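You operate a simulated robot arm through the tools that you are given. There is no shell and no other tool.

Carry out the task below with a simulated two-armed robot. There is one attempt and no reset: what you move stays moved.

Task
Unlock the brown case, stand its tie on the island, shut the lid.
Fine: hold the case with one hand while the other slides the catch to OPEN; leave the tray's tie. Set down upright: blue rolled tie.

Only the result counts: the job must be done as asked and must still hold three seconds after the hand-in. Knocking over, shifting, dropping, spilling or breaking anything else fails it. Lids that push on must go on centred and level and be pressed home; caps that screw on are set level and turned clockwise until they are tight.

Robot
Two 7-joint arms with two-finger grippers on one trunk, on a base that moves. Base frame: it is fixed to the floor where the robot stands at the start and does not move with it; the origin is under the middle of the robot, x ahead of it, y to its left, z up. Lengths are in m, angles in rad, forces in N, time in s.
The left shoulder is at the start at [0.037, 0.161, 1.156], the right one opposite. With the tool pointing down near the work surface each hand reaches from about 0.26 to 0.72 m from the robot's upright axis, wherever it stands, measured 20 degrees to its own side. Places, roughly: blue rolled tie (6x6x7 cm) [-3.2, 1.5, 0.9]; brown case [-3.25, 1.5, 1]; case catch [-3.1, 1.5, 1]; case lid [-3.2, 1.4, 1]; free end of the island top [-3.2, 1.2, 0.9]; green rolled tie [-1.5, 0.25, 1]. Payload 2.45 kg a hand.
Tool frame (each hand has its own): the origin (TCP) lies between the finger pads and is the grasp point; the fingertips stand 0.026 m ahead of it; z points along the fingers, y is the line along which they close. The gripper opens to 0.096 m; its body begins 0.069 m behind the TCP.
Orientation is that of the tool frame in the base frame, as a unit quaternion [x, y, z, w]. With the fingers straight down and closing along the base's y, the tool's x points along the base's -x, its y along +y and its z along -z.

Tools
- The arms move only by the tool arm_command. It takes "left_targets", "right_targets" or both (then of equal length, played together; a hand with none holds still); each is text: rows parted by semicolons, each of 7 numbers parted by spaces: the shift along the tool's x, y, z in units of 40 mm (1.0 is 40 mm), then the turn, a rotation vector about the tool's x, y, z in units of 6 degrees (1.0 is 6 degrees), then the finger opening in m, from 0 to 0.096. In form: dx dy dz wx wy wz grip; .... A call has 1 to 20 rows; each row shifts and turns the commanded pose from where the row before left it, along the tool's axes as they then stand. A call with a number of a shift or a turn outside -1 to 1 is refused whole. A row lasts 0.2 s, in which the tool goes at most 0.05 m and 0.15 rad; a call with a longer step from one row to the next is refused whole, and so is a gripper value outside its range. A pose out of reach is approached as far as the arm can. The call stops where the force on the tool passes 90 N (or 10 N more than at its start, if that is more) or the arm is blocked; 0.2 s more then pass. Each finger travels about 0.1199 m/s and halts on what it meets, pressing with about 36 N; the grip force reading is that of the motor and also rises with nothing between the fingers. The clock runs only during rows and for 0.2 s after the last one: add rows that do not move to give the fingers time. It gives the time, the measured TCP pose, the force on the tool (base axes), the opening and the grip force at its end, in the units of the frame above (readings bear some noise), with the torque about the TCP (base axes, N m) and any sound that the robot's microphone picked up.
- Cameras (640 x 400 px; columns grow to the right, rows downward): "scene" is now at [0.1047, 0.0006, 1.6332]; the picture's right is [-0.00, -1.00, 0.00], its down [-0.73, 0.00, -0.68] and it looks along [0.68, -0.00, -0.73] (base axes); focal length 250 px, centre (320, 200). "left" rides on the left gripper at [0.082, -0.003, -0.098] in its tool frame; the picture's right is [0.04, 1.00, 0.00], its down [-0.73, 0.03, -0.68] and it looks along [-0.68, 0.03, 0.73] (tool axes); focal length 256 px, centre (320, 200). "right" rides on the right gripper at [0.082, 0.003, -0.098] in its tool frame; the picture's right is [-0.04, 1.00, 0.00], its down [-0.73, -0.03, -0.68] and it looks along [-0.68, -0.03, 0.73] (tool axes); focal length 256 px, centre (320, 200).
- capture(camera): a new picture of that camera. No time passes.
- lift_body(by): moves the trunk up (or, below 0, down) by that many m; the arms and the scene camera ride with it, the base frame stays. It gives what a move gives, with no picture.
- steer(legs): drives the robot by 1 to 6 legs, each [ahead, left, turn to the left] in m, m and rad, along the robot's own axes; the way and the turn of a leg run together, so that a leg with both is an arc; at most 1.5 m and 3.142 rad a leg. The arms and the cameras ride along, it lands a little off, and it stops where it bumps. It gives what a move gives.
- aim_head(pan, tilt): turns the head with the scene camera to pan (to the left, within 2.094 rad either way) and tilt (down, from -0.506 to 1.204), counted from straight ahead of the robot (the tilt from the chest, where the trunk bows). It gives what a move gives.
- locate(camera, pixels): for up to 12 pixels [column, row] of the newest picture of that camera ("zoom" is the newest enlarged one), the place [x, y, z] in the base frame of the surface seen there, good to about 0.003 m. No time passes.
- inspect(camera, box): a new picture of the part [left, top, right, bottom] of that camera's present view, enlarged. No time passes.
- job_done(): hands the job in; it is judged then, once.

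Leave the grippers open and the arms clear of the work at the hand-in unless told otherwise.

The tools are called after "Emit:" as a command line: name --argument value ..., lists and objects as JSON in quotes. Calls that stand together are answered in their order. arm_command: Moves the arms, as the interface text tells. Its arguments: {"type":"object","properties":{"left_targets":{"type":"string"},"right_targets":{"type":"string"}},"required":[]} The other tools are called the same way: lift_body (by) moves the trunk up or down; steer (legs) drives the base; aim_head (pan, tilt) turns the head that bears the scene camera; capture (camera) takes a picture; locate (camera, pixels) gives the place of the surface under pixels of a picture; inspect (camera, box) takes an enlarged picture of a part of a camera's view; job_done () hands the job in.

At the start:

```text
time_s: 0.0
left_ee_pos: [0.549, 0.2405, 1.2394]
left_orientation: [-0.001, 1.0, 0.0, 0.001]
left_wrist_force: [-0.2, 0.6, 0.4]
left_wrist_torque: [0.01, 0.0, 0.01]
left_gripper_width: 0.0959
left_grasp_force: 0.1
right_ee_pos: [0.5682, -0.2332, 1.1858]
right_orientation: [0.0, 1.0, 0.0, 0.0]
right_wrist_force: [0.1, -0.6, 0.1]
right_wrist_torque: [-0.01, 0.02, -0.03]
right_gripper_width: 0.0958
right_grasp_force: 0.0
trunk travel left (down, up): [-0.325, 0.242]
robot x, y, heading: [-0.002, -0.0013, 0.002]
head pan, tilt (commanded): [-0.002, 0.813]
```

scene: 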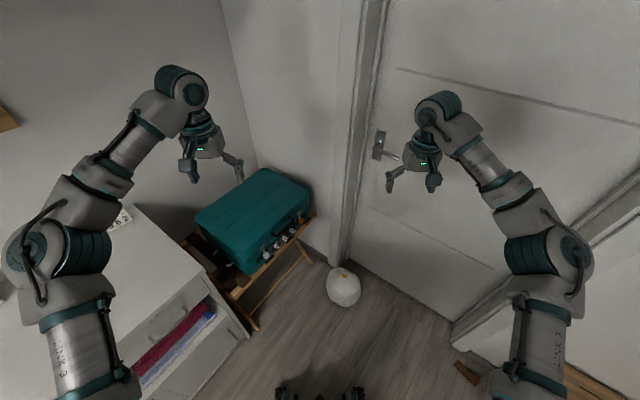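
right: 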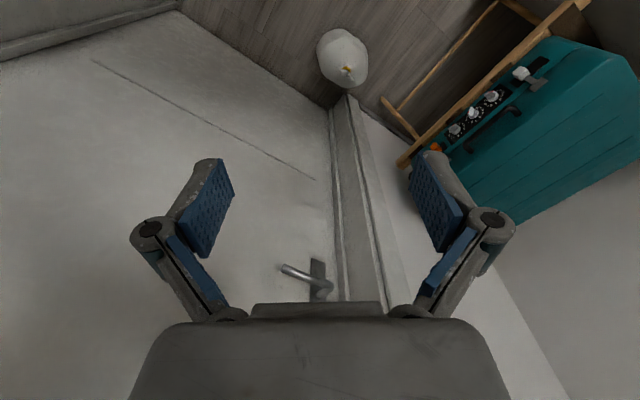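
left: 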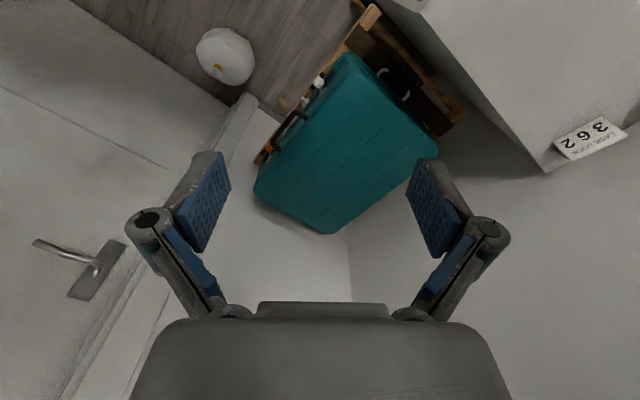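

I see a teal case on a rack ahead of me and a card on the cabinet to the left that reads something like "CASE LOCK 362". I'll look at the card more closely and then turn my head around to find the brown case.

Emit:
inspect --camera "left" --box '[520, 90, 640, 190]'

Emit:
inspect --camera "scene" --box '[180, 150, 330, 280]'

Emit:
aim_head --pan 2.09 --tilt 0.4

Emit:
capture --camera "scene"

```text
4.00 times, centred on (580, 140) of left
```

zoom: 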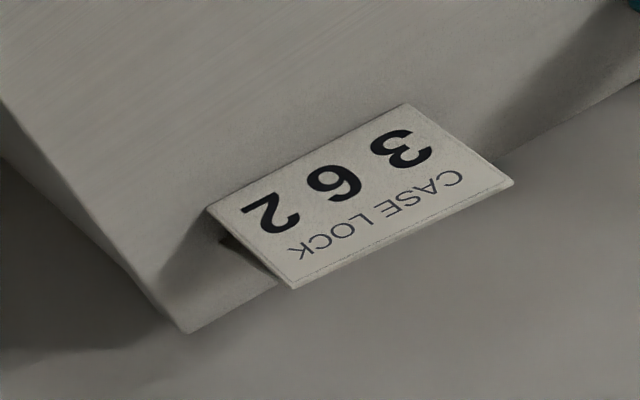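

```text
3.08 times, centred on (255, 215) of scene
```

zoom: 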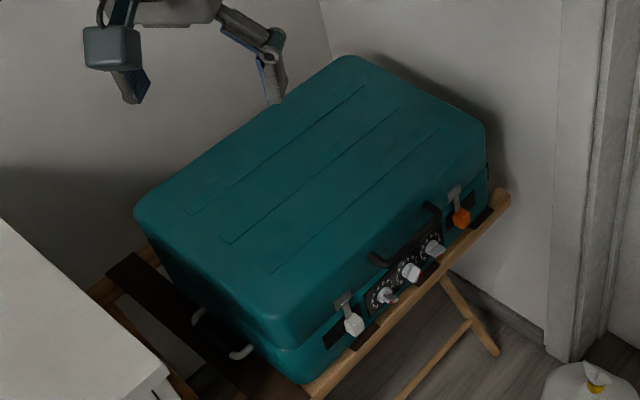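

```text
time_s: 2.0
left_ee_pos: [0.5436, 0.2403, 1.241]
left_orientation: [-0.001, 1.0, 0.0, 0.002]
left_wrist_force: [0.1, 0.8, 0.6]
left_wrist_torque: [0.0, -0.01, -0.02]
left_gripper_width: 0.096
left_grasp_force: 0.0
right_ee_pos: [0.5634, -0.2317, 1.1871]
right_orientation: [0.001, 1.0, 0.0, 0.002]
right_wrist_force: [-0.1, 0.7, 1.5]
right_wrist_torque: [-0.01, 0.01, -0.01]
right_gripper_width: 0.0961
right_grasp_force: 0.2
trunk travel left (down, up): [-0.325, 0.242]
robot x, y, heading: [0.0018, -0.0034, -0.002]
head pan, tilt (commanded): [2.089, 0.4]
```

```text
taken
```

scene: 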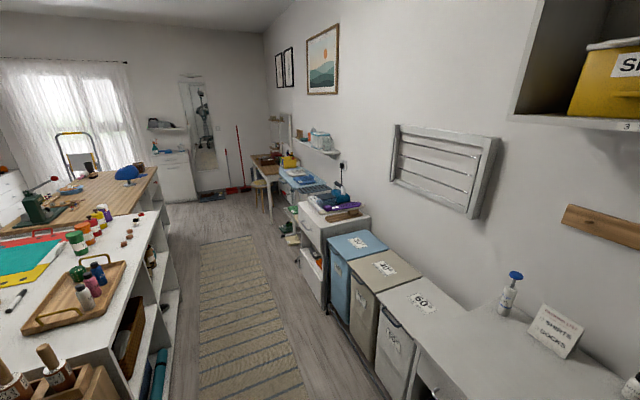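

The card gives 3-6-2 for a case lock; the teal case in front has dials. The brown case should be far behind me to the left. I'll enlarge the left part of this view and look the other way too.

Emit:
inspect --camera "scene" --box '[0, 120, 240, 270]'

Emit:
inspect --camera "scene" --box '[0, 220, 200, 400]'

Emit:
locate --camera "scene" --pixels '[[75, 272], [85, 287], [98, 270], [128, 172], [40, 205], [100, 185], [140, 200], [60, 215], [240, 300], [160, 320], [280, 330], [330, 320]]'

Emit:
aim_head --pan -2.09 --tilt 0.4

Emit:
capture --camera "scene"

```text
2.67 times, centred on (120, 195) of scene
```

zoom: 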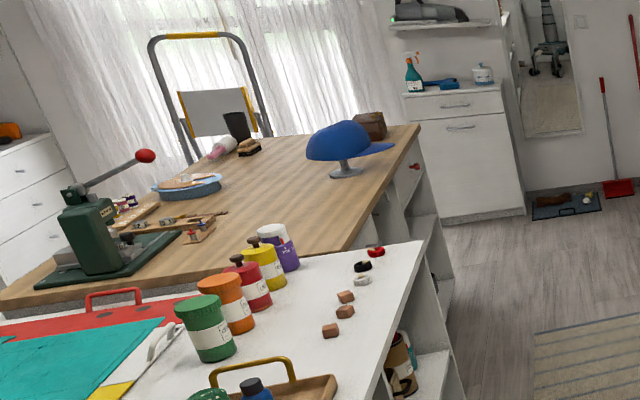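

```text
2.22 times, centred on (100, 310) of scene
```

zoom: 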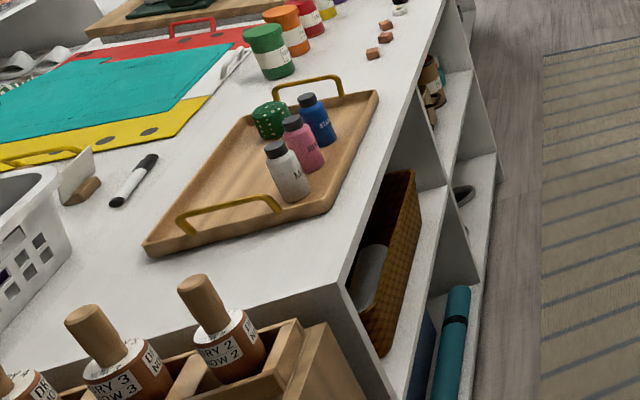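

```text
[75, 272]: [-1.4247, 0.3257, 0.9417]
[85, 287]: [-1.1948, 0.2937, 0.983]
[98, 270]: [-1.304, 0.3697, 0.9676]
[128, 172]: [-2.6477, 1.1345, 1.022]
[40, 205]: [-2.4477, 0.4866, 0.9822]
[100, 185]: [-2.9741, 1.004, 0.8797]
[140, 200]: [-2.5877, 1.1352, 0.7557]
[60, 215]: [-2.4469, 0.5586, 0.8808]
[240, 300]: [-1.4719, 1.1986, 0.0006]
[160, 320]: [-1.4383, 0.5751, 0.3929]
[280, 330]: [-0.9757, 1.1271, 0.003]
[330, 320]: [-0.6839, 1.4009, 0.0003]
```

```text
time_s: 5.4
left_ee_pos: [0.5437, 0.2405, 1.2406]
left_orientation: [-0.001, 1.0, -0.001, 0.001]
left_wrist_force: [0.1, 0.4, -0.6]
left_wrist_torque: [-0.03, -0.01, 0.01]
left_gripper_width: 0.0962
left_grasp_force: 0.0
right_ee_pos: [0.5635, -0.2331, 1.1877]
right_orientation: [0.0, 1.0, 0.0, 0.001]
right_wrist_force: [0.3, 0.3, -0.5]
right_wrist_torque: [-0.03, 0.03, 0.02]
right_gripper_width: 0.0959
right_grasp_force: 0.0
trunk travel left (down, up): [-0.325, 0.242]
robot x, y, heading: [-0.0004, -0.0027, -0.002]
head pan, tilt (commanded): [-2.089, 0.4]
```

```text
taken
```

scene: 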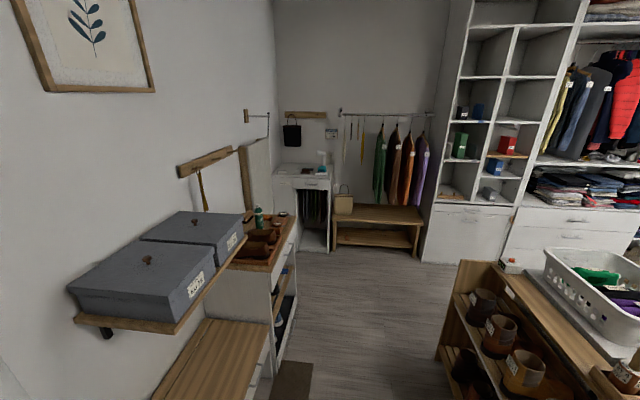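

Behind the blue cap stand (zoom 370,125 → picture ~139,167) there's a small brown box: probably the brown case. I'll look back that way, enlarge it and map the floor and island edges.

Emit:
aim_head --pan 2.09 --tilt 0.3

Emit:
capture --camera "scene"

Emit:
inspect --camera "scene" --box '[80, 160, 200, 235]'

```text
time_s: 8.8
left_ee_pos: [0.5431, 0.2406, 1.2419]
left_orientation: [-0.001, 1.0, 0.0, 0.002]
left_wrist_force: [0.3, 0.7, 0.3]
left_wrist_torque: [0.02, 0.02, -0.02]
left_gripper_width: 0.0962
left_grasp_force: 0.1
right_ee_pos: [0.5636, -0.2327, 1.1871]
right_orientation: [0.0, 1.0, 0.0, 0.001]
right_wrist_force: [-0.4, 0.0, 0.1]
right_wrist_torque: [0.02, 0.02, 0.0]
right_gripper_width: 0.0959
right_grasp_force: 0.1
trunk travel left (down, up): [-0.325, 0.242]
robot x, y, heading: [0.0022, -0.0016, 0.003]
head pan, tilt (commanded): [2.089, 0.3]
```

```text
taken
```

scene: 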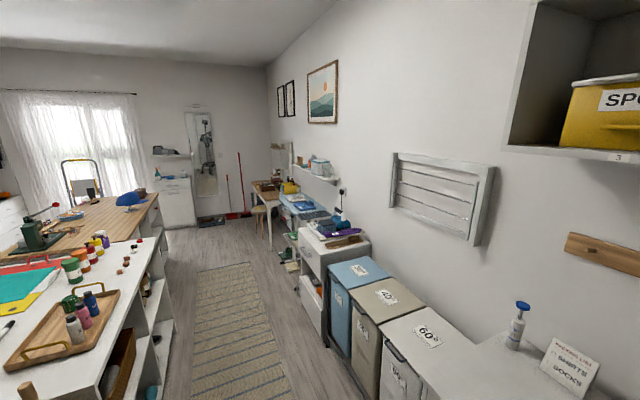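

```text
5.33 times, centred on (140, 198) of scene
```

zoom: 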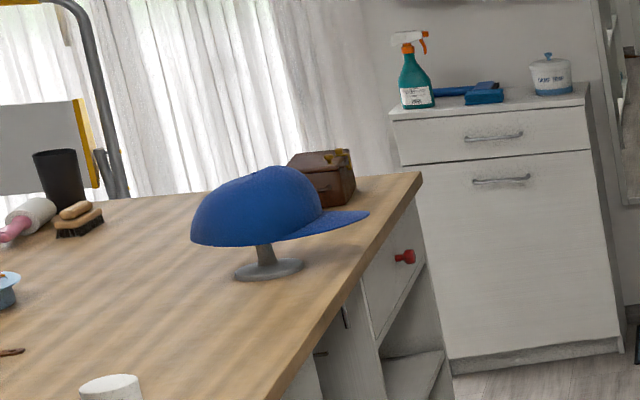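

The brown case sits near the far right corner of the wooden island, behind the cap. I'll locate the case, cap, island corners and floor points.

Emit:
locate --camera "zoom" --pixels '[[325, 165], [350, 160], [337, 190], [418, 175], [370, 205], [300, 330], [270, 270], [255, 200], [340, 215], [75, 190], [60, 230], [404, 257]]'

Emit:
locate --camera "scene" --pixels '[[160, 195], [158, 240], [170, 370], [245, 225], [300, 330], [330, 345], [330, 280], [280, 260], [260, 200], [305, 190], [120, 320], [180, 230]]'

```text
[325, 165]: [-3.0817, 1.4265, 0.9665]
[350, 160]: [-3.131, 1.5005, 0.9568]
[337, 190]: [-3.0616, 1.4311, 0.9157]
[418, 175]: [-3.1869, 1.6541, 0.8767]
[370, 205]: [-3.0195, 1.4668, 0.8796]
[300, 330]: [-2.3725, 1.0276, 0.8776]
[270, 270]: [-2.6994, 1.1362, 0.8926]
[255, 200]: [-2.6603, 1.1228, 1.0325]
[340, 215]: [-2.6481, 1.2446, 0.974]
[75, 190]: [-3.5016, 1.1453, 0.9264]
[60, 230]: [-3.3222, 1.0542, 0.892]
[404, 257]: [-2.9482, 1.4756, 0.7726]
```

```text
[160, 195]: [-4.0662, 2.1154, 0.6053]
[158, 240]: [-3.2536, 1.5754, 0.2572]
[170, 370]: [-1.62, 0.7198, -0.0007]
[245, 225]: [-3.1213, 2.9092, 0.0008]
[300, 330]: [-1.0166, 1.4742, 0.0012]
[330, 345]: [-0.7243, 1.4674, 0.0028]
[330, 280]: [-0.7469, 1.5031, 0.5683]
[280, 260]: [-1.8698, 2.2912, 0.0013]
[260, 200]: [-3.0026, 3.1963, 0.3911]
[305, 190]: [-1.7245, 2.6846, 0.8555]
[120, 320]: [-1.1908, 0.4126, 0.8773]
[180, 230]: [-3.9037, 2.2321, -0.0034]
```

The aisle runs along heading about 143°. Wooden-island edge is about 0.2 m inside of the white counter's edge. Before turning, I'll check the distances to the shelf with the yellow box, the wall and the cabinet on my left.

Emit:
locate --camera "scene" --pixels '[[505, 145], [600, 150], [440, 200], [520, 310], [565, 360], [610, 250], [420, 300], [360, 250], [450, 380], [340, 190], [40, 385], [215, 135]]'

Emit:
aim_head --pan 0.9 --tilt 0.5

Emit:
capture --camera "scene"

Emit:
locate --camera "scene" --pixels '[[320, 100], [320, 200], [320, 300], [450, 150], [200, 100], [100, 150], [200, 250], [100, 300], [550, 200], [400, 350]]'

```text
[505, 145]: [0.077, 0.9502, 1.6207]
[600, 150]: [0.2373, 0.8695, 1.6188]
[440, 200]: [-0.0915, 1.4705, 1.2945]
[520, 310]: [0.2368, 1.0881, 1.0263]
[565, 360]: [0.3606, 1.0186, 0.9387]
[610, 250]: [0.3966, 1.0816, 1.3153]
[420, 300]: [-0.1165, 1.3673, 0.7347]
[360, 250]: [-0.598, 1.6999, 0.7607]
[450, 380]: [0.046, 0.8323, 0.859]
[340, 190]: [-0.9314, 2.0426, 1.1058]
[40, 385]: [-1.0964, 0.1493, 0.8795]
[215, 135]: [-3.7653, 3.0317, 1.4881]
```

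```text
time_s: 10.2
left_ee_pos: [0.5443, 0.2419, 1.2406]
left_orientation: [-0.001, 1.0, 0.0, 0.002]
left_wrist_force: [-0.6, -0.2, 0.0]
left_wrist_torque: [0.03, 0.01, 0.0]
left_gripper_width: 0.096
left_grasp_force: 0.1
right_ee_pos: [0.5631, -0.2317, 1.1885]
right_orientation: [0.0, 1.0, 0.0, 0.002]
right_wrist_force: [0.9, -0.1, -0.2]
right_wrist_torque: [0.01, -0.01, 0.04]
right_gripper_width: 0.0961
right_grasp_force: 0.1
trunk travel left (down, up): [-0.325, 0.242]
robot x, y, heading: [-0.0017, -0.0025, 0.003]
head pan, tilt (commanded): [0.901, 0.499]
```

```text
taken
```

scene: 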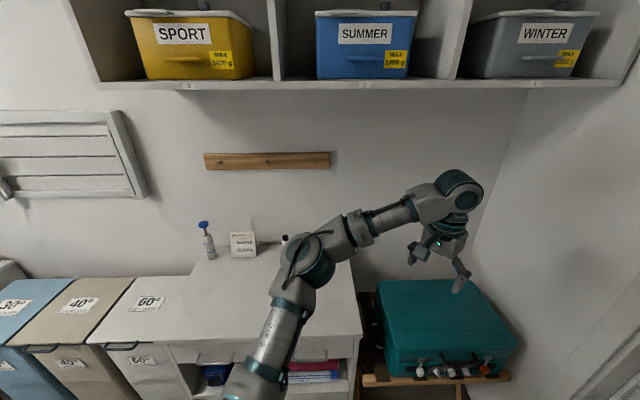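

```text
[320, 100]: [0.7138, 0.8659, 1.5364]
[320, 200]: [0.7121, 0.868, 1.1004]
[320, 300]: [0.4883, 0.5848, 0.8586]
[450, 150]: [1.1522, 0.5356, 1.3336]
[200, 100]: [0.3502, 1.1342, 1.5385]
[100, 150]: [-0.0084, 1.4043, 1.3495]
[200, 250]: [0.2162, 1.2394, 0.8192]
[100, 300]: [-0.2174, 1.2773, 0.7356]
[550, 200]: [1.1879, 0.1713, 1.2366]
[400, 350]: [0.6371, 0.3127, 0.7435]
```

The wall to my left is 1.1 m off, its shelf bottom is above 1.54 m, and things on the cabinet are below the hands (1.19–1.24 m). So turning left in place is clear. I'll turn 2.49 rad to face along the aisle.

Emit:
steer --legs '[[0, 0, 2.49]]'

Emit:
aim_head --pan 0.0 --tilt 0.6

Emit:
capture --camera "scene"

```text
time_s: 16.4
left_ee_pos: [-0.5759, 0.1452, 1.241]
left_orientation: [0.946, -0.325, -0.001, -0.001]
left_wrist_force: [-1.1, 0.6, -0.3]
left_wrist_torque: [0.0, 0.02, 0.01]
left_gripper_width: 0.0961
left_grasp_force: 0.1
right_ee_pos: [-0.2999, 0.53, 1.1871]
right_orientation: [0.945, -0.327, -0.001, 0.0]
right_wrist_force: [-0.7, -0.1, -1.4]
right_wrist_torque: [0.03, -0.01, 0.01]
right_gripper_width: 0.0957
right_grasp_force: 0.1
trunk travel left (down, up): [-0.325, 0.242]
robot x, y, heading: [0.001, 0.0031, 2.474]
head pan, tilt (commanded): [0.901, 0.499]
```

```text
time_s: 17.6
left_ee_pos: [-0.573, 0.1436, 1.2435]
left_orientation: [0.946, -0.325, -0.003, -0.001]
left_wrist_force: [0.1, -0.4, 0.3]
left_wrist_torque: [0.0, 0.01, 0.02]
left_gripper_width: 0.096
left_grasp_force: 0.0
right_ee_pos: [-0.2959, 0.5282, 1.1902]
right_orientation: [0.945, -0.326, -0.004, -0.001]
right_wrist_force: [-0.1, -0.4, -0.4]
right_wrist_torque: [-0.01, 0.01, -0.01]
right_gripper_width: 0.0958
right_grasp_force: 0.1
trunk travel left (down, up): [-0.325, 0.242]
robot x, y, heading: [-0.002, 0.0016, 2.474]
head pan, tilt (commanded): [0.0, 0.6]
```

```text
taken
```

scene: 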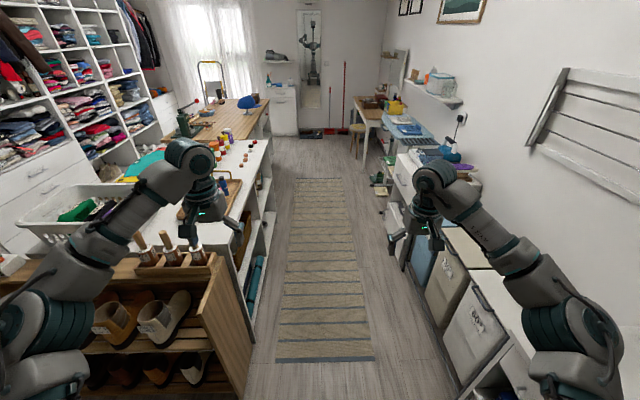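

I now face down the aisle. The shoe rack's corner is at about (245,390) on the left, and bins on the right at (460,360). I'll locate those edges and the tops near the hands before driving.

Emit:
locate --camera "scene" --pixels '[[243, 398], [222, 262], [250, 320], [275, 220], [196, 245], [165, 235], [138, 235], [405, 265], [460, 370], [400, 170], [395, 190], [345, 130]]'

```text
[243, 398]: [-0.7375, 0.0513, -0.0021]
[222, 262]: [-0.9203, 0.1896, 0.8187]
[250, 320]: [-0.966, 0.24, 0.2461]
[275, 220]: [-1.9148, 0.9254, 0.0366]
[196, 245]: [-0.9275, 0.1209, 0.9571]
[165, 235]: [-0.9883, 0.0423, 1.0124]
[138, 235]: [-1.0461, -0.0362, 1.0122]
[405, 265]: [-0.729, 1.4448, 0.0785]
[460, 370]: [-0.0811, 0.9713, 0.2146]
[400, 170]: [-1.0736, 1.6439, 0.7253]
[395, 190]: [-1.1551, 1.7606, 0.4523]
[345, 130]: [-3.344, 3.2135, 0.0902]
```

Along my heading the free way is from 0.41 m on the left to about 0.65 m on the right, with all the counter tops well below the hands. I'll drive 3 m ahead, shifted 0.1 m right, then look.

Emit:
steer --legs '[[1.5, -0.1, 0.012], [1.5, 0, 0]]'

Emit:
aim_head --pan 1.0 --tilt 0.7

Emit:
capture --camera "scene"

```text
refused: leg 1 is longer than a leg can be; nothing moved
```

```text
time_s: 18.9
left_ee_pos: [-0.5719, 0.142, 1.2427]
left_orientation: [0.945, -0.326, -0.003, -0.002]
left_wrist_force: [0.6, -0.4, 0.0]
left_wrist_torque: [0.01, 0.01, 0.03]
left_gripper_width: 0.096
left_grasp_force: 0.0
right_ee_pos: [-0.2966, 0.5277, 1.1891]
right_orientation: [0.945, -0.327, -0.003, -0.001]
right_wrist_force: [0.8, 0.3, 0.3]
right_wrist_torque: [0.03, -0.04, -0.03]
right_gripper_width: 0.0958
right_grasp_force: 0.0
trunk travel left (down, up): [-0.325, 0.242]
robot x, y, heading: [0.0014, 0.0019, 2.476]
head pan, tilt (commanded): [1.0, 0.7]
```

```text
taken
```

scene: 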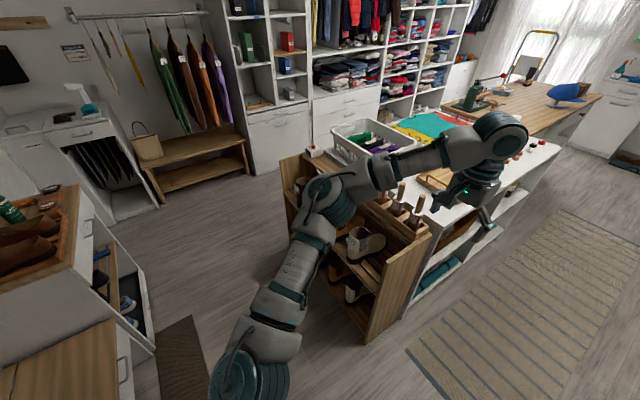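

The leg was just over the limit. I'll split it into shorter legs with the same overall way.

Emit:
steer --legs '[[1.2, -0.12, 0.012], [1.4, 0, 0], [0.5, 0, 0]]'

Emit:
capture --camera "scene"

```text
time_s: 34.1
left_ee_pos: [-2.9606, 2.1214, 1.2436]
left_orientation: [0.948, -0.318, -0.004, -0.001]
left_wrist_force: [0.1, 0.7, -0.5]
left_wrist_torque: [-0.02, 0.04, -0.01]
left_gripper_width: 0.0962
left_grasp_force: 0.0
right_ee_pos: [-2.6904, 2.5124, 1.1898]
right_orientation: [0.948, -0.32, -0.003, -0.001]
right_wrist_force: [0.0, -0.5, -0.1]
right_wrist_torque: [0.01, 0.03, -0.02]
right_gripper_width: 0.0956
right_grasp_force: 0.1
trunk travel left (down, up): [-0.325, 0.242]
robot x, y, heading: [-2.3896, 1.9867, 2.493]
head pan, tilt (commanded): [1.0, 0.7]
```

```text
taken
```

scene: 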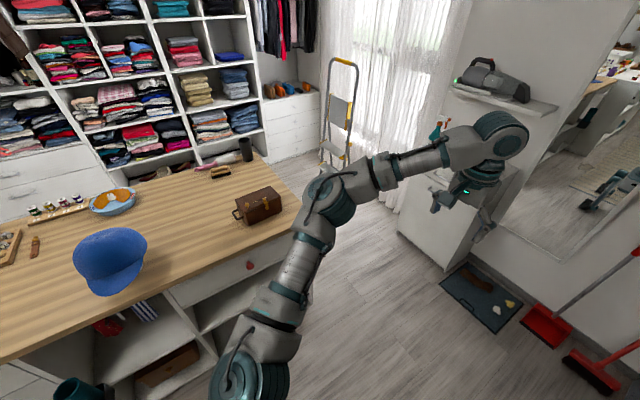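

The brown case is now well in view at about (257,205). I'll enlarge it to see handle, hinges and catch.

Emit:
inspect --camera "scene" --box '[217, 170, 305, 235]'

Emit:
locate --camera "zoom" --pixels '[[180, 225], [330, 130], [450, 190], [290, 310], [445, 290], [300, 360], [190, 290], [320, 215], [110, 290]]'

Emit:
locate --camera "scene" --pixels '[[298, 210], [265, 158], [180, 290], [100, 325], [110, 255], [220, 172], [245, 150], [300, 280], [230, 340], [350, 150], [440, 270], [150, 220]]'

```text
6.15 times, centred on (261, 202) of scene
```

zoom: 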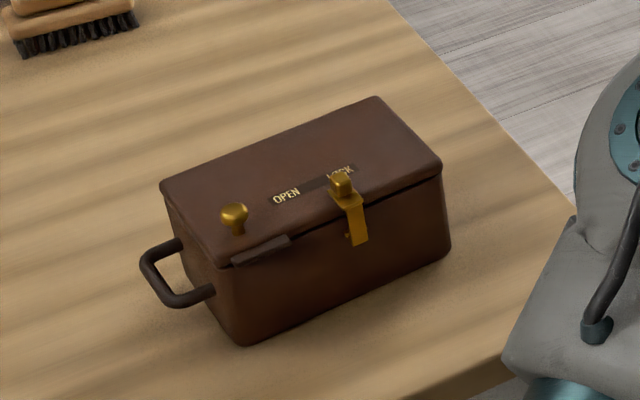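

```text
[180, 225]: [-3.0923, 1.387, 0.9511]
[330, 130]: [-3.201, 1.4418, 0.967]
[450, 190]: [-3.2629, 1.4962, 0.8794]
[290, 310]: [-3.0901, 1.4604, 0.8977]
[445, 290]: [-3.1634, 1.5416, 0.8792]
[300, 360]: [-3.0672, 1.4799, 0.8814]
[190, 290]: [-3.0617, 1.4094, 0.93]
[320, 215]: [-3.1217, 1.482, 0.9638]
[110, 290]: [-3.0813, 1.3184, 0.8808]
```

```text
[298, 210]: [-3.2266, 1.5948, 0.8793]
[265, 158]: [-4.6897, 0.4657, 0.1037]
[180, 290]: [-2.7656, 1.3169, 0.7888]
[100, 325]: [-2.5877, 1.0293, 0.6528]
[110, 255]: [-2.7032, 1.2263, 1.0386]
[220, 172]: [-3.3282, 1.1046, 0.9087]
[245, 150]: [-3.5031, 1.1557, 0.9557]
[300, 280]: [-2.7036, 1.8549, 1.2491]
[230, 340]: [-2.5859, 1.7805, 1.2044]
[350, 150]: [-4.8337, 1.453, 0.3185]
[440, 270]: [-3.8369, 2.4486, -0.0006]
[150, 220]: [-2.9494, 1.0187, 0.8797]
```

The case is a small box (~17×10×9 cm) with a bail handle on its left end, a gold knob on the lid, a lip on the front edge, and a gold catch that is at LOCK (right) and slides left to OPEN. I'll turn left to face it and move sideways to centre on it.

Emit:
steer --legs '[[0, 0, 1.565], [0, -0.28, 0]]'

Emit:
aim_head --pan 0.0 --tilt 0.75

Emit:
capture --camera "scene"

```text
time_s: 39.9
left_ee_pos: [-2.7284, 1.5771, 1.2433]
left_orientation: [0.895, 0.445, -0.007, -0.002]
left_wrist_force: [1.0, -0.8, 0.8]
left_wrist_torque: [0.07, 0.0, 0.03]
left_gripper_width: 0.0961
left_grasp_force: 0.1
right_ee_pos: [-3.1187, 1.8494, 1.1954]
right_orientation: [0.896, 0.445, -0.007, -0.002]
right_wrist_force: [0.1, -1.0, -0.2]
right_wrist_torque: [-0.02, 0.02, 0.02]
right_gripper_width: 0.0957
right_grasp_force: 0.1
trunk travel left (down, up): [-0.325, 0.242]
robot x, y, heading: [-2.6063, 2.1537, -2.223]
head pan, tilt (commanded): [1.0, 0.7]
```

```text
time_s: 41.2
left_ee_pos: [-2.7318, 1.5842, 1.2463]
left_orientation: [0.895, 0.445, -0.007, 0.0]
left_wrist_force: [0.1, 1.6, -0.3]
left_wrist_torque: [0.0, -0.04, -0.01]
left_gripper_width: 0.0958
left_grasp_force: 0.0
right_ee_pos: [-3.1216, 1.8559, 1.1963]
right_orientation: [0.895, 0.445, -0.007, 0.0]
right_wrist_force: [0.2, 0.7, 0.6]
right_wrist_torque: [-0.01, -0.01, 0.02]
right_gripper_width: 0.0961
right_grasp_force: 0.0
trunk travel left (down, up): [-0.325, 0.242]
robot x, y, heading: [-2.6054, 2.1555, -2.223]
head pan, tilt (commanded): [0.0, 0.75]
```

```text
taken
```

scene: 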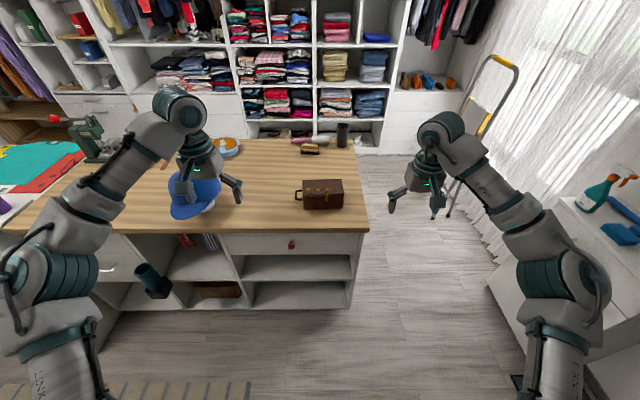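

Now the case is straight ahead at (323,195). I'll enlarge it and locate the relevant points, including the drawer knob and things that jut out below.

Emit:
inspect --camera "scene" --box '[282, 165, 362, 225]'

Emit:
locate --camera "zoom" --pixels '[[170, 200], [170, 350], [490, 330], [490, 210], [460, 125], [190, 130], [300, 195], [355, 190], [120, 240], [250, 200], [215, 200], [320, 300]]'

Emit:
locate --camera "scene" --pixels '[[291, 243], [150, 280], [165, 292], [368, 230], [354, 145], [348, 305], [200, 335], [300, 310], [180, 260], [210, 285], [190, 205], [215, 210]]'

```text
6.67 times, centred on (322, 195) of scene
```

zoom: 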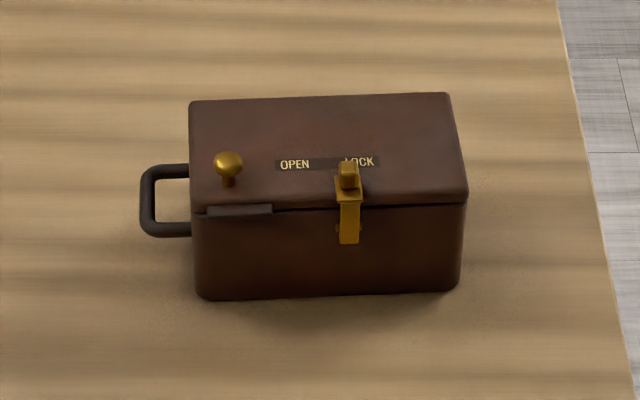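

```text
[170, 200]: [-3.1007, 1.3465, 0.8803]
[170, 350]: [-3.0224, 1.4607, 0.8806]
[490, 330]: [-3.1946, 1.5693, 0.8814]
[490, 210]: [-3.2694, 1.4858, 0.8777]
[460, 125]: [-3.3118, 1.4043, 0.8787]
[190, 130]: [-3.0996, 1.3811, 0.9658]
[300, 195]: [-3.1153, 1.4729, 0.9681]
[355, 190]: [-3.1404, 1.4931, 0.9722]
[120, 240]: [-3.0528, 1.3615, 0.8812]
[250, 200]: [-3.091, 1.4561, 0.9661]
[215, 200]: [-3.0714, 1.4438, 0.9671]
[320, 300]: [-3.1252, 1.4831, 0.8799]
```

```text
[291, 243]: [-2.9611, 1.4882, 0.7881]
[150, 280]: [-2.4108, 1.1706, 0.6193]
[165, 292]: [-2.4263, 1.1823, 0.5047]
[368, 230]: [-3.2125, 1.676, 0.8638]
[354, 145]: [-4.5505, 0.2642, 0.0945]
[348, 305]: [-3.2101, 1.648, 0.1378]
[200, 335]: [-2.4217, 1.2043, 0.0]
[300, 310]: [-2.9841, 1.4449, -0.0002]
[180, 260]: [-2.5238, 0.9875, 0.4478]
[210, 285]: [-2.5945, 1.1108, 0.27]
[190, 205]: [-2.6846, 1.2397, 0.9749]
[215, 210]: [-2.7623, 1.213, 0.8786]
```

Case front is about 0.85 m ahead and the island edge 0.75 m ahead. I'd like to move up ~0.35 m. I'll look down to see how far my own base reaches forward.

Emit:
aim_head --pan 0.0 --tilt 1.2

Emit:
capture --camera "scene"

Emit:
locate --camera "scene" --pixels '[[320, 390], [320, 350], [320, 320], [280, 350], [360, 350], [320, 300], [320, 250], [240, 380], [400, 380]]'

```text
time_s: 42.1
left_ee_pos: [-2.7302, 1.5841, 1.2474]
left_orientation: [0.896, 0.445, -0.007, 0.0]
left_wrist_force: [-0.1, 0.8, -0.1]
left_wrist_torque: [-0.01, -0.02, 0.0]
left_gripper_width: 0.0958
left_grasp_force: 0.0
right_ee_pos: [-3.1188, 1.855, 1.1968]
right_orientation: [0.896, 0.445, -0.008, -0.001]
right_wrist_force: [-0.7, 0.4, 0.1]
right_wrist_torque: [0.0, 0.01, 0.02]
right_gripper_width: 0.0957
right_grasp_force: 0.0
trunk travel left (down, up): [-0.325, 0.242]
robot x, y, heading: [-2.6005, 2.1551, -2.224]
head pan, tilt (commanded): [0.0, 1.201]
```

```text
taken
```

scene: 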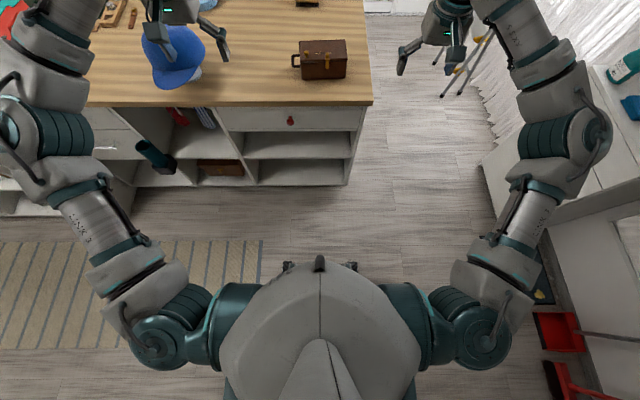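

```text
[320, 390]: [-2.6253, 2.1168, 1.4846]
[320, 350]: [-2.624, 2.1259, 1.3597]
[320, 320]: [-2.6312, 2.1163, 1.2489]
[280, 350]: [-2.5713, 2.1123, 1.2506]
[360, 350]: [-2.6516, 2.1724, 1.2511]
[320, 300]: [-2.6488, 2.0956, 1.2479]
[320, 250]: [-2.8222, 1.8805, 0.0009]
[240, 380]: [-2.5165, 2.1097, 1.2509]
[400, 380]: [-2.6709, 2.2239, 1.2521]
```

My base front reaches about 0.33 m ahead, the island edge is at 0.75 m. Hands are 0.2 m above everything ahead. I'll drive ahead 0.36 m.

Emit:
steer --legs '[[0.36, 0, 0.02]]'

Emit:
aim_head --pan 0.0 --tilt 0.95

Emit:
capture --camera "scene"

Emit:
capture --camera "left"

Emit:
capture --camera "right"

```text
time_s: 44.4
left_ee_pos: [-2.9297, 1.2889, 1.2472]
left_orientation: [0.89, 0.456, -0.007, 0.0]
left_wrist_force: [0.7, -0.6, 0.4]
left_wrist_torque: [0.08, 0.05, 0.0]
left_gripper_width: 0.0959
left_grasp_force: 0.1
right_ee_pos: [-3.3268, 1.5527, 1.1959]
right_orientation: [0.891, 0.455, -0.008, 0.0]
right_wrist_force: [-1.0, 0.0, 0.4]
right_wrist_torque: [0.02, -0.02, 0.02]
right_gripper_width: 0.096
right_grasp_force: 0.1
trunk travel left (down, up): [-0.325, 0.242]
robot x, y, heading: [-2.8203, 1.8623, -2.199]
head pan, tilt (commanded): [0.0, 1.201]
```

```text
time_s: 45.2
left_ee_pos: [-2.9319, 1.2964, 1.2481]
left_orientation: [0.89, 0.455, -0.008, 0.002]
left_wrist_force: [-0.6, 0.3, 0.2]
left_wrist_torque: [-0.04, -0.02, 0.01]
left_gripper_width: 0.0959
left_grasp_force: 0.0
right_ee_pos: [-3.3301, 1.5583, 1.198]
right_orientation: [0.89, 0.455, -0.008, 0.002]
right_wrist_force: [-0.9, -1.0, 0.0]
right_wrist_torque: [-0.02, 0.0, 0.01]
right_gripper_width: 0.096
right_grasp_force: 0.1
trunk travel left (down, up): [-0.325, 0.242]
robot x, y, heading: [-2.8237, 1.8687, -2.204]
head pan, tilt (commanded): [0.0, 0.949]
```

```text
taken
```

scene: 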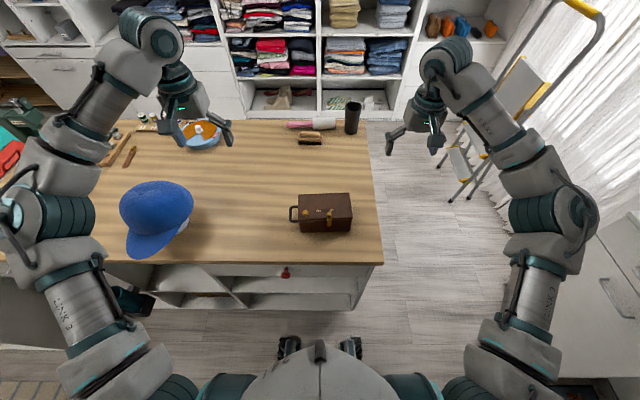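

```text
taken
```

left: 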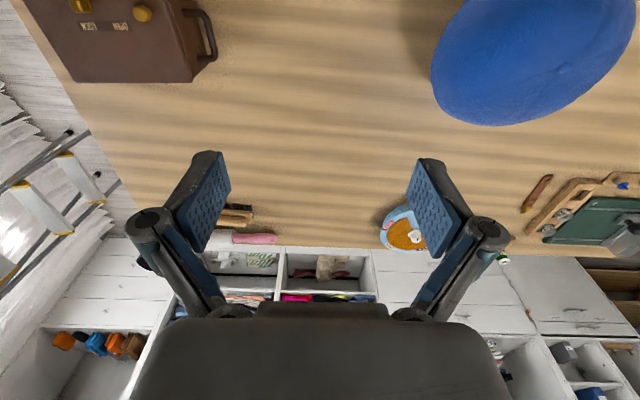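

```text
taken
```

right: 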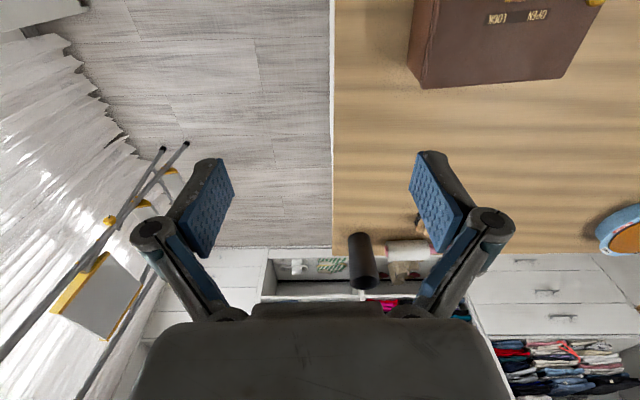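

I'm close enough now. I'll enlarge the case in the scene view and measure its corners, knob, catch and handle.

Emit:
inspect --camera "scene" --box '[282, 185, 362, 240]'

Emit:
locate --camera "zoom" --pixels '[[150, 160], [150, 90], [540, 80], [555, 215], [100, 120], [75, 190], [100, 250], [190, 175], [265, 180], [390, 190], [385, 235], [390, 265]]'

```text
7.27 times, centred on (322, 212) of scene
```

zoom: 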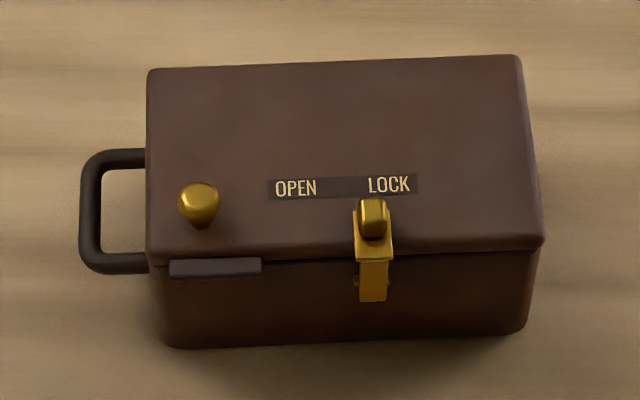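

```text
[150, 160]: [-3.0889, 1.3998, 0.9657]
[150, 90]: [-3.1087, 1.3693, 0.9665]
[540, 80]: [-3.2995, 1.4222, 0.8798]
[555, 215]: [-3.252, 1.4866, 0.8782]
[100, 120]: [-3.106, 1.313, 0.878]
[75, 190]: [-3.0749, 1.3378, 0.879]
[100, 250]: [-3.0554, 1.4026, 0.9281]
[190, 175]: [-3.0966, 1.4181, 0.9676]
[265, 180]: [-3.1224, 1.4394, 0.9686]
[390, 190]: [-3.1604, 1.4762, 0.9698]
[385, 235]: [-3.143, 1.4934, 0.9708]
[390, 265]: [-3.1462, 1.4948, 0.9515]
```

I'll locate the handle bar, knob, catch nub, lip and the box edges more exactly.

Emit:
locate --camera "zoom" --pixels '[[88, 210], [88, 180], [95, 160], [125, 157], [125, 262], [199, 195], [202, 222], [371, 210], [375, 228], [215, 268], [215, 310], [500, 300]]'

Emit:
locate --camera "zoom" --pixels '[[153, 75], [515, 62], [538, 235], [155, 250], [330, 65], [330, 248], [330, 190], [372, 285], [130, 200], [110, 205], [375, 252], [371, 200]]'

```text
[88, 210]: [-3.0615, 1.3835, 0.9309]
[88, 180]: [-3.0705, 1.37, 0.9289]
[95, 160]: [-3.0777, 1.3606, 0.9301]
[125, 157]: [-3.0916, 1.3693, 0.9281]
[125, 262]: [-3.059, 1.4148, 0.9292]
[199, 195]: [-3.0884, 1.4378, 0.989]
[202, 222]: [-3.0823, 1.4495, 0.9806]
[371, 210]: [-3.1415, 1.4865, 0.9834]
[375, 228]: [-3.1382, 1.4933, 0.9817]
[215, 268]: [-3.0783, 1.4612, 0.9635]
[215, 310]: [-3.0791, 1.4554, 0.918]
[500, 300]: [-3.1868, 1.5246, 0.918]
```

```text
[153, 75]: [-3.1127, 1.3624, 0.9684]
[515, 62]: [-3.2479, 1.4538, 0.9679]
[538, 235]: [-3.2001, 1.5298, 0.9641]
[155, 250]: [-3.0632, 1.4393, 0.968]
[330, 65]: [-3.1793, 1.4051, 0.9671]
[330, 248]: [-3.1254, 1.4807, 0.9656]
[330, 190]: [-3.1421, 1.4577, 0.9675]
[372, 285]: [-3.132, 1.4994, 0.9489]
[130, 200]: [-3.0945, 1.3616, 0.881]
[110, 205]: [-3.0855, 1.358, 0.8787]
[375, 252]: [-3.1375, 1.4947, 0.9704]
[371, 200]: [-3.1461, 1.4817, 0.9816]
```

Measured (base frame): case top corners ≈ back-left (-3.113,1.362), back-right (-3.248,1.454), front-right (-3.200,1.530), front-left (-3.063,1.439), top z 0.968. Handle is a flat U at z≈0.928, 6.6 cm wide, so the left hand can clamp it from front and back. Nub on the catch is at (-3.142,1.486,0.983). I'll first turn the left hand in place 88° about its axis and tilt it 24°, so the wrist stays out to the left.

Emit:
arm_command --left_targets "0 0 0 0 0 1 0.096; 0 0 0 0 0 1 0.096; 0 0 0 0 0 1 0.096; 0 0 0 0 0 1 0.096; 0 0 0 0 0 1 0.096; 0 0 0 0 0 1 0.096; 0 0 0 0 0 1 0.096; 0 0 0 0 0 1 0.096; 0 0 0 0 0 1 0.096; 0 0 0 0 0 1 0.096; 0 0 0 0 0 1 0.096; 0 0 0 0 0 1 0.096; 0 0 0 0 0 1 0.096; 0 0 0 0 0 1 0.096; 0 0 0 0 0 0.68 0.096; 0 0 0 0 -1 0 0.096; 0 0 0 0 -1 0 0.096; 0 0 0 0 -1 0 0.096; 0 0 0 0 -1 0 0.096"

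Emit:
capture --camera "left"

Emit:
capture --camera "scene"

```text
time_s: 49.2
left_ee_pos: [-2.9242, 1.2887, 1.248]
left_orientation: [0.934, -0.286, -0.207, -0.055]
left_wrist_force: [0.1, 0.0, -0.1]
left_wrist_torque: [0.03, -0.02, 0.01]
left_gripper_width: 0.0957
left_grasp_force: 0.0
right_ee_pos: [-3.3228, 1.5537, 1.1989]
right_orientation: [0.891, 0.455, -0.01, 0.0]
right_wrist_force: [-0.4, -0.1, 0.5]
right_wrist_torque: [-0.04, 0.02, -0.02]
right_gripper_width: 0.0961
right_grasp_force: 0.1
trunk travel left (down, up): [-0.325, 0.242]
robot x, y, heading: [-2.8227, 1.8625, -2.201]
head pan, tilt (commanded): [0.0, 0.949]
```

```text
taken
```

left: 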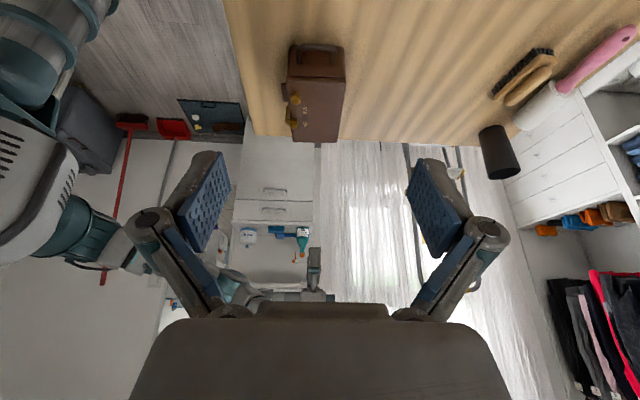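

```text
taken
```

scene: 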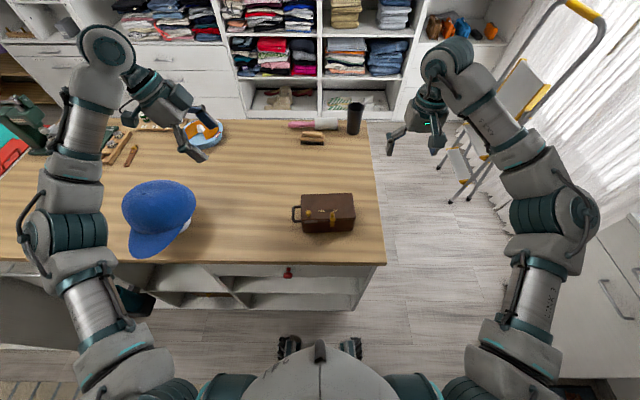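

The left hand is oriented right: closing line along the case's depth, tilted from the left. Now I'll move it along its axis to 8 cm short of the handle.

Emit:
arm_command --left_targets "-0.067 -0.021 0.892 0 0 0 0.096; -0.067 -0.021 0.892 0 0 0 0.096; -0.067 -0.021 0.892 0 0 0 0.096; -0.067 -0.021 0.892 0 0 0 0.096; -0.067 -0.021 0.892 0 0 0 0.096; -0.067 -0.021 0.892 0 0 0 0.096; -0.067 -0.021 0.892 0 0 0 0.096; -0.067 -0.021 0.892 0 0 0 0.096; 0 0 0 0 0 0 0.096"

Emit:
capture --camera "left"

Emit:
capture --camera "scene"

```text
time_s: 51.2
left_ee_pos: [-3.0408, 1.3707, 0.9965]
left_orientation: [0.934, -0.287, -0.206, -0.054]
left_wrist_force: [0.4, -0.6, -0.9]
left_wrist_torque: [0.03, 0.01, -0.02]
left_gripper_width: 0.0962
left_grasp_force: 0.0
right_ee_pos: [-3.3234, 1.5545, 1.1994]
right_orientation: [0.891, 0.455, -0.009, 0.0]
right_wrist_force: [-0.3, 0.6, 0.4]
right_wrist_torque: [0.04, -0.01, 0.03]
right_gripper_width: 0.0962
right_grasp_force: 0.0
trunk travel left (down, up): [-0.325, 0.242]
robot x, y, heading: [-2.8221, 1.8642, -2.201]
head pan, tilt (commanded): [0.0, 0.949]
```

```text
taken
```

left: 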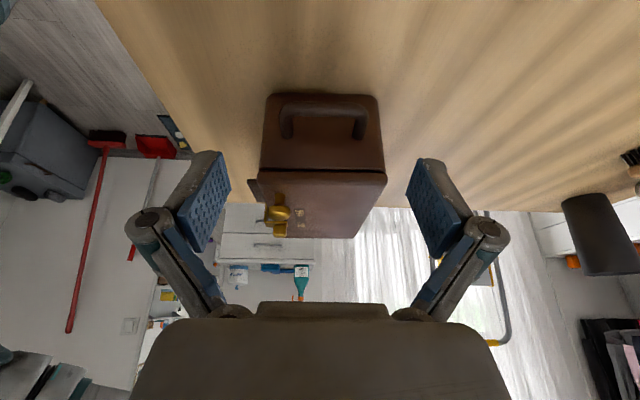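

```text
taken
```

scene: 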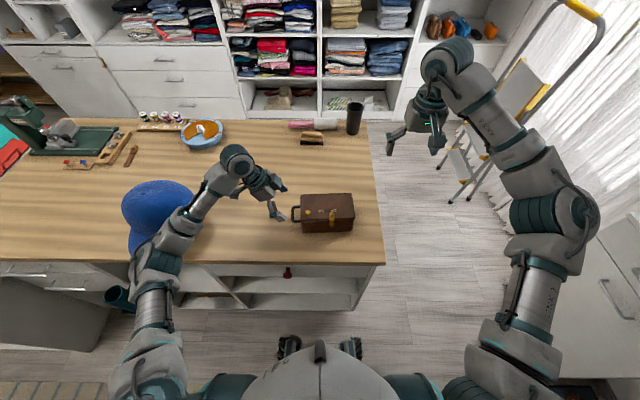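

The handle is seen centred between the fingers in the left camera (~(322,118)). But the left forearm passes near the blue cap at (150,225); I'll check the clearance.

Emit:
inspect --camera "scene" --box '[90, 130, 300, 300]'

Emit:
locate --camera "scene" --pixels '[[165, 230], [170, 215], [185, 220], [158, 258], [150, 190], [190, 195], [150, 225], [135, 240], [200, 200], [215, 180], [155, 290]]'

```text
2.35 times, centred on (195, 215) of scene
```

zoom: 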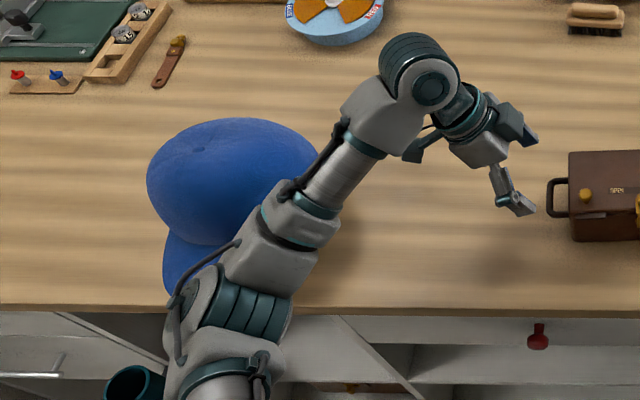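

```text
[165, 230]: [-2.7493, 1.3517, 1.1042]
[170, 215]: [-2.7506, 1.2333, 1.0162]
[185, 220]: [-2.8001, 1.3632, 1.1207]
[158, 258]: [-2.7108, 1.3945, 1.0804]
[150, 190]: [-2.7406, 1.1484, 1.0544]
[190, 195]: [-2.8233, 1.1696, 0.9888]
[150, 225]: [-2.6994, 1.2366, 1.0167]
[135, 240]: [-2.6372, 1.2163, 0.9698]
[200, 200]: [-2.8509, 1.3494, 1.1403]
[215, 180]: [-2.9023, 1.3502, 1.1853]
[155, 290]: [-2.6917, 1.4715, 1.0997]
```

Closest cap point is roughly 8–10 cm from the arm — clear, but I'd like more room. I'll raise the trunk by 0.1 m so that the elbows ride higher, then continue.

Emit:
lift_body --by 0.1

Emit:
capture --camera "left"

Emit:
locate --camera "left" --pixels '[[320, 110], [345, 120], [295, 120], [322, 140]]'

```text
time_s: 52.5
left_ee_pos: [-3.0413, 1.369, 1.0962]
left_orientation: [0.934, -0.286, -0.205, -0.054]
left_wrist_force: [0.3, 0.6, -0.7]
left_wrist_torque: [-0.01, 0.0, -0.02]
left_gripper_width: 0.096
left_grasp_force: 0.1
right_ee_pos: [-3.3239, 1.5537, 1.2992]
right_orientation: [0.891, 0.455, -0.01, 0.0]
right_wrist_force: [0.5, 0.6, 0.2]
right_wrist_torque: [-0.05, -0.01, -0.03]
right_gripper_width: 0.096
right_grasp_force: 0.0
trunk travel left (down, up): [-0.425, 0.142]
robot x, y, heading: [-2.8222, 1.8655, -2.2]
head pan, tilt (commanded): [0.0, 0.949]
```

```text
taken
```

left: 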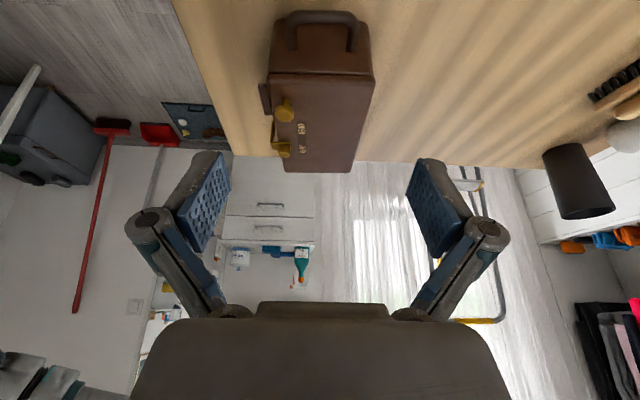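

```text
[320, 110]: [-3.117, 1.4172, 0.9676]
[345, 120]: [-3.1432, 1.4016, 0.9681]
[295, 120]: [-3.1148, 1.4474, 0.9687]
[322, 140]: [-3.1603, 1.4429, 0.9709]
```

Trunk is up. Now I'll bring the left hand to a point about 6 cm above the handle along its axis and verify alignment.

Emit:
arm_command --left_targets "0.2725 -0.016 0.7 0 0 0 0.096; 0.2725 -0.016 0.7 0 0 0 0.096; 0.2725 -0.016 0.7 0 0 0 0.096; 0.2725 -0.016 0.7 0 0 0 0.096; 0 0 0 0 0 0 0.096"

Emit:
capture --camera "left"

Emit:
capture --camera "scene"

```text
time_s: 53.7
left_ee_pos: [-3.0462, 1.374, 0.9759]
left_orientation: [0.934, -0.286, -0.205, -0.054]
left_wrist_force: [0.3, 0.9, 0.4]
left_wrist_torque: [0.03, -0.02, 0.02]
left_gripper_width: 0.0961
left_grasp_force: 0.1
right_ee_pos: [-3.3238, 1.5549, 1.2996]
right_orientation: [0.891, 0.454, -0.01, 0.001]
right_wrist_force: [0.9, -0.1, 0.0]
right_wrist_torque: [0.02, 0.0, 0.04]
right_gripper_width: 0.0961
right_grasp_force: 0.0
trunk travel left (down, up): [-0.425, 0.142]
robot x, y, heading: [-2.8234, 1.8659, -2.198]
head pan, tilt (commanded): [0.0, 0.949]
```

```text
taken
```

left: 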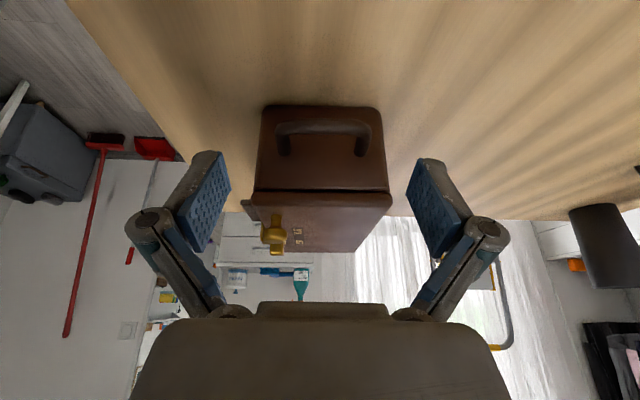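

```text
taken
```

scene: 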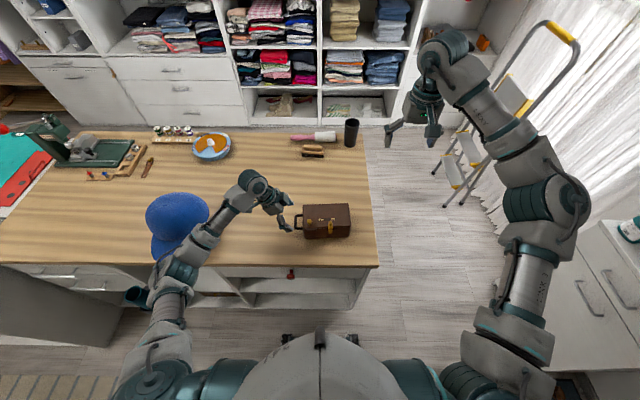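

Handle is centred between the pads. I'll advance 5.6 cm along the tool axis so the handle lies between the pads, then look before closing.

Emit:
arm_command --left_targets "0 0 0.5 0 0 0 0.096; 0 0 0.5 0 0 0 0.096; 0 0 0.4 0 0 0 0.096; 0 0 0 0 0 0 0.096"

Emit:
capture --camera "left"

Emit:
inspect --camera "scene" --box '[220, 160, 370, 260]'

```text
time_s: 54.7
left_ee_pos: [-3.0666, 1.3861, 0.9266]
left_orientation: [0.934, -0.287, -0.205, -0.055]
left_wrist_force: [0.4, 0.4, -0.9]
left_wrist_torque: [0.03, -0.01, 0.03]
left_gripper_width: 0.0959
left_grasp_force: 0.0
right_ee_pos: [-3.3235, 1.5532, 1.2994]
right_orientation: [0.89, 0.455, -0.01, 0.0]
right_wrist_force: [-0.3, 0.3, 0.2]
right_wrist_torque: [0.03, -0.01, 0.0]
right_gripper_width: 0.0961
right_grasp_force: 0.1
trunk travel left (down, up): [-0.425, 0.142]
robot x, y, heading: [-2.8226, 1.8683, -2.199]
head pan, tilt (commanded): [0.0, 0.949]
```

```text
taken
```

left: 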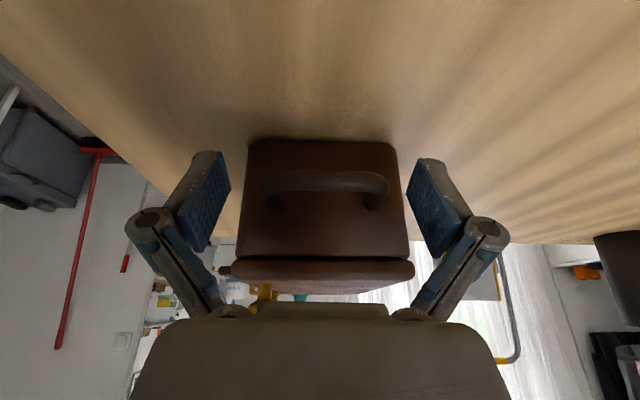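

```text
4.00 times, centred on (295, 210) of scene
```

zoom: 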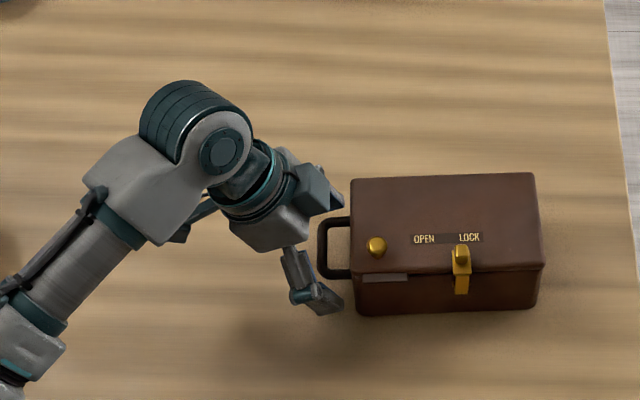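

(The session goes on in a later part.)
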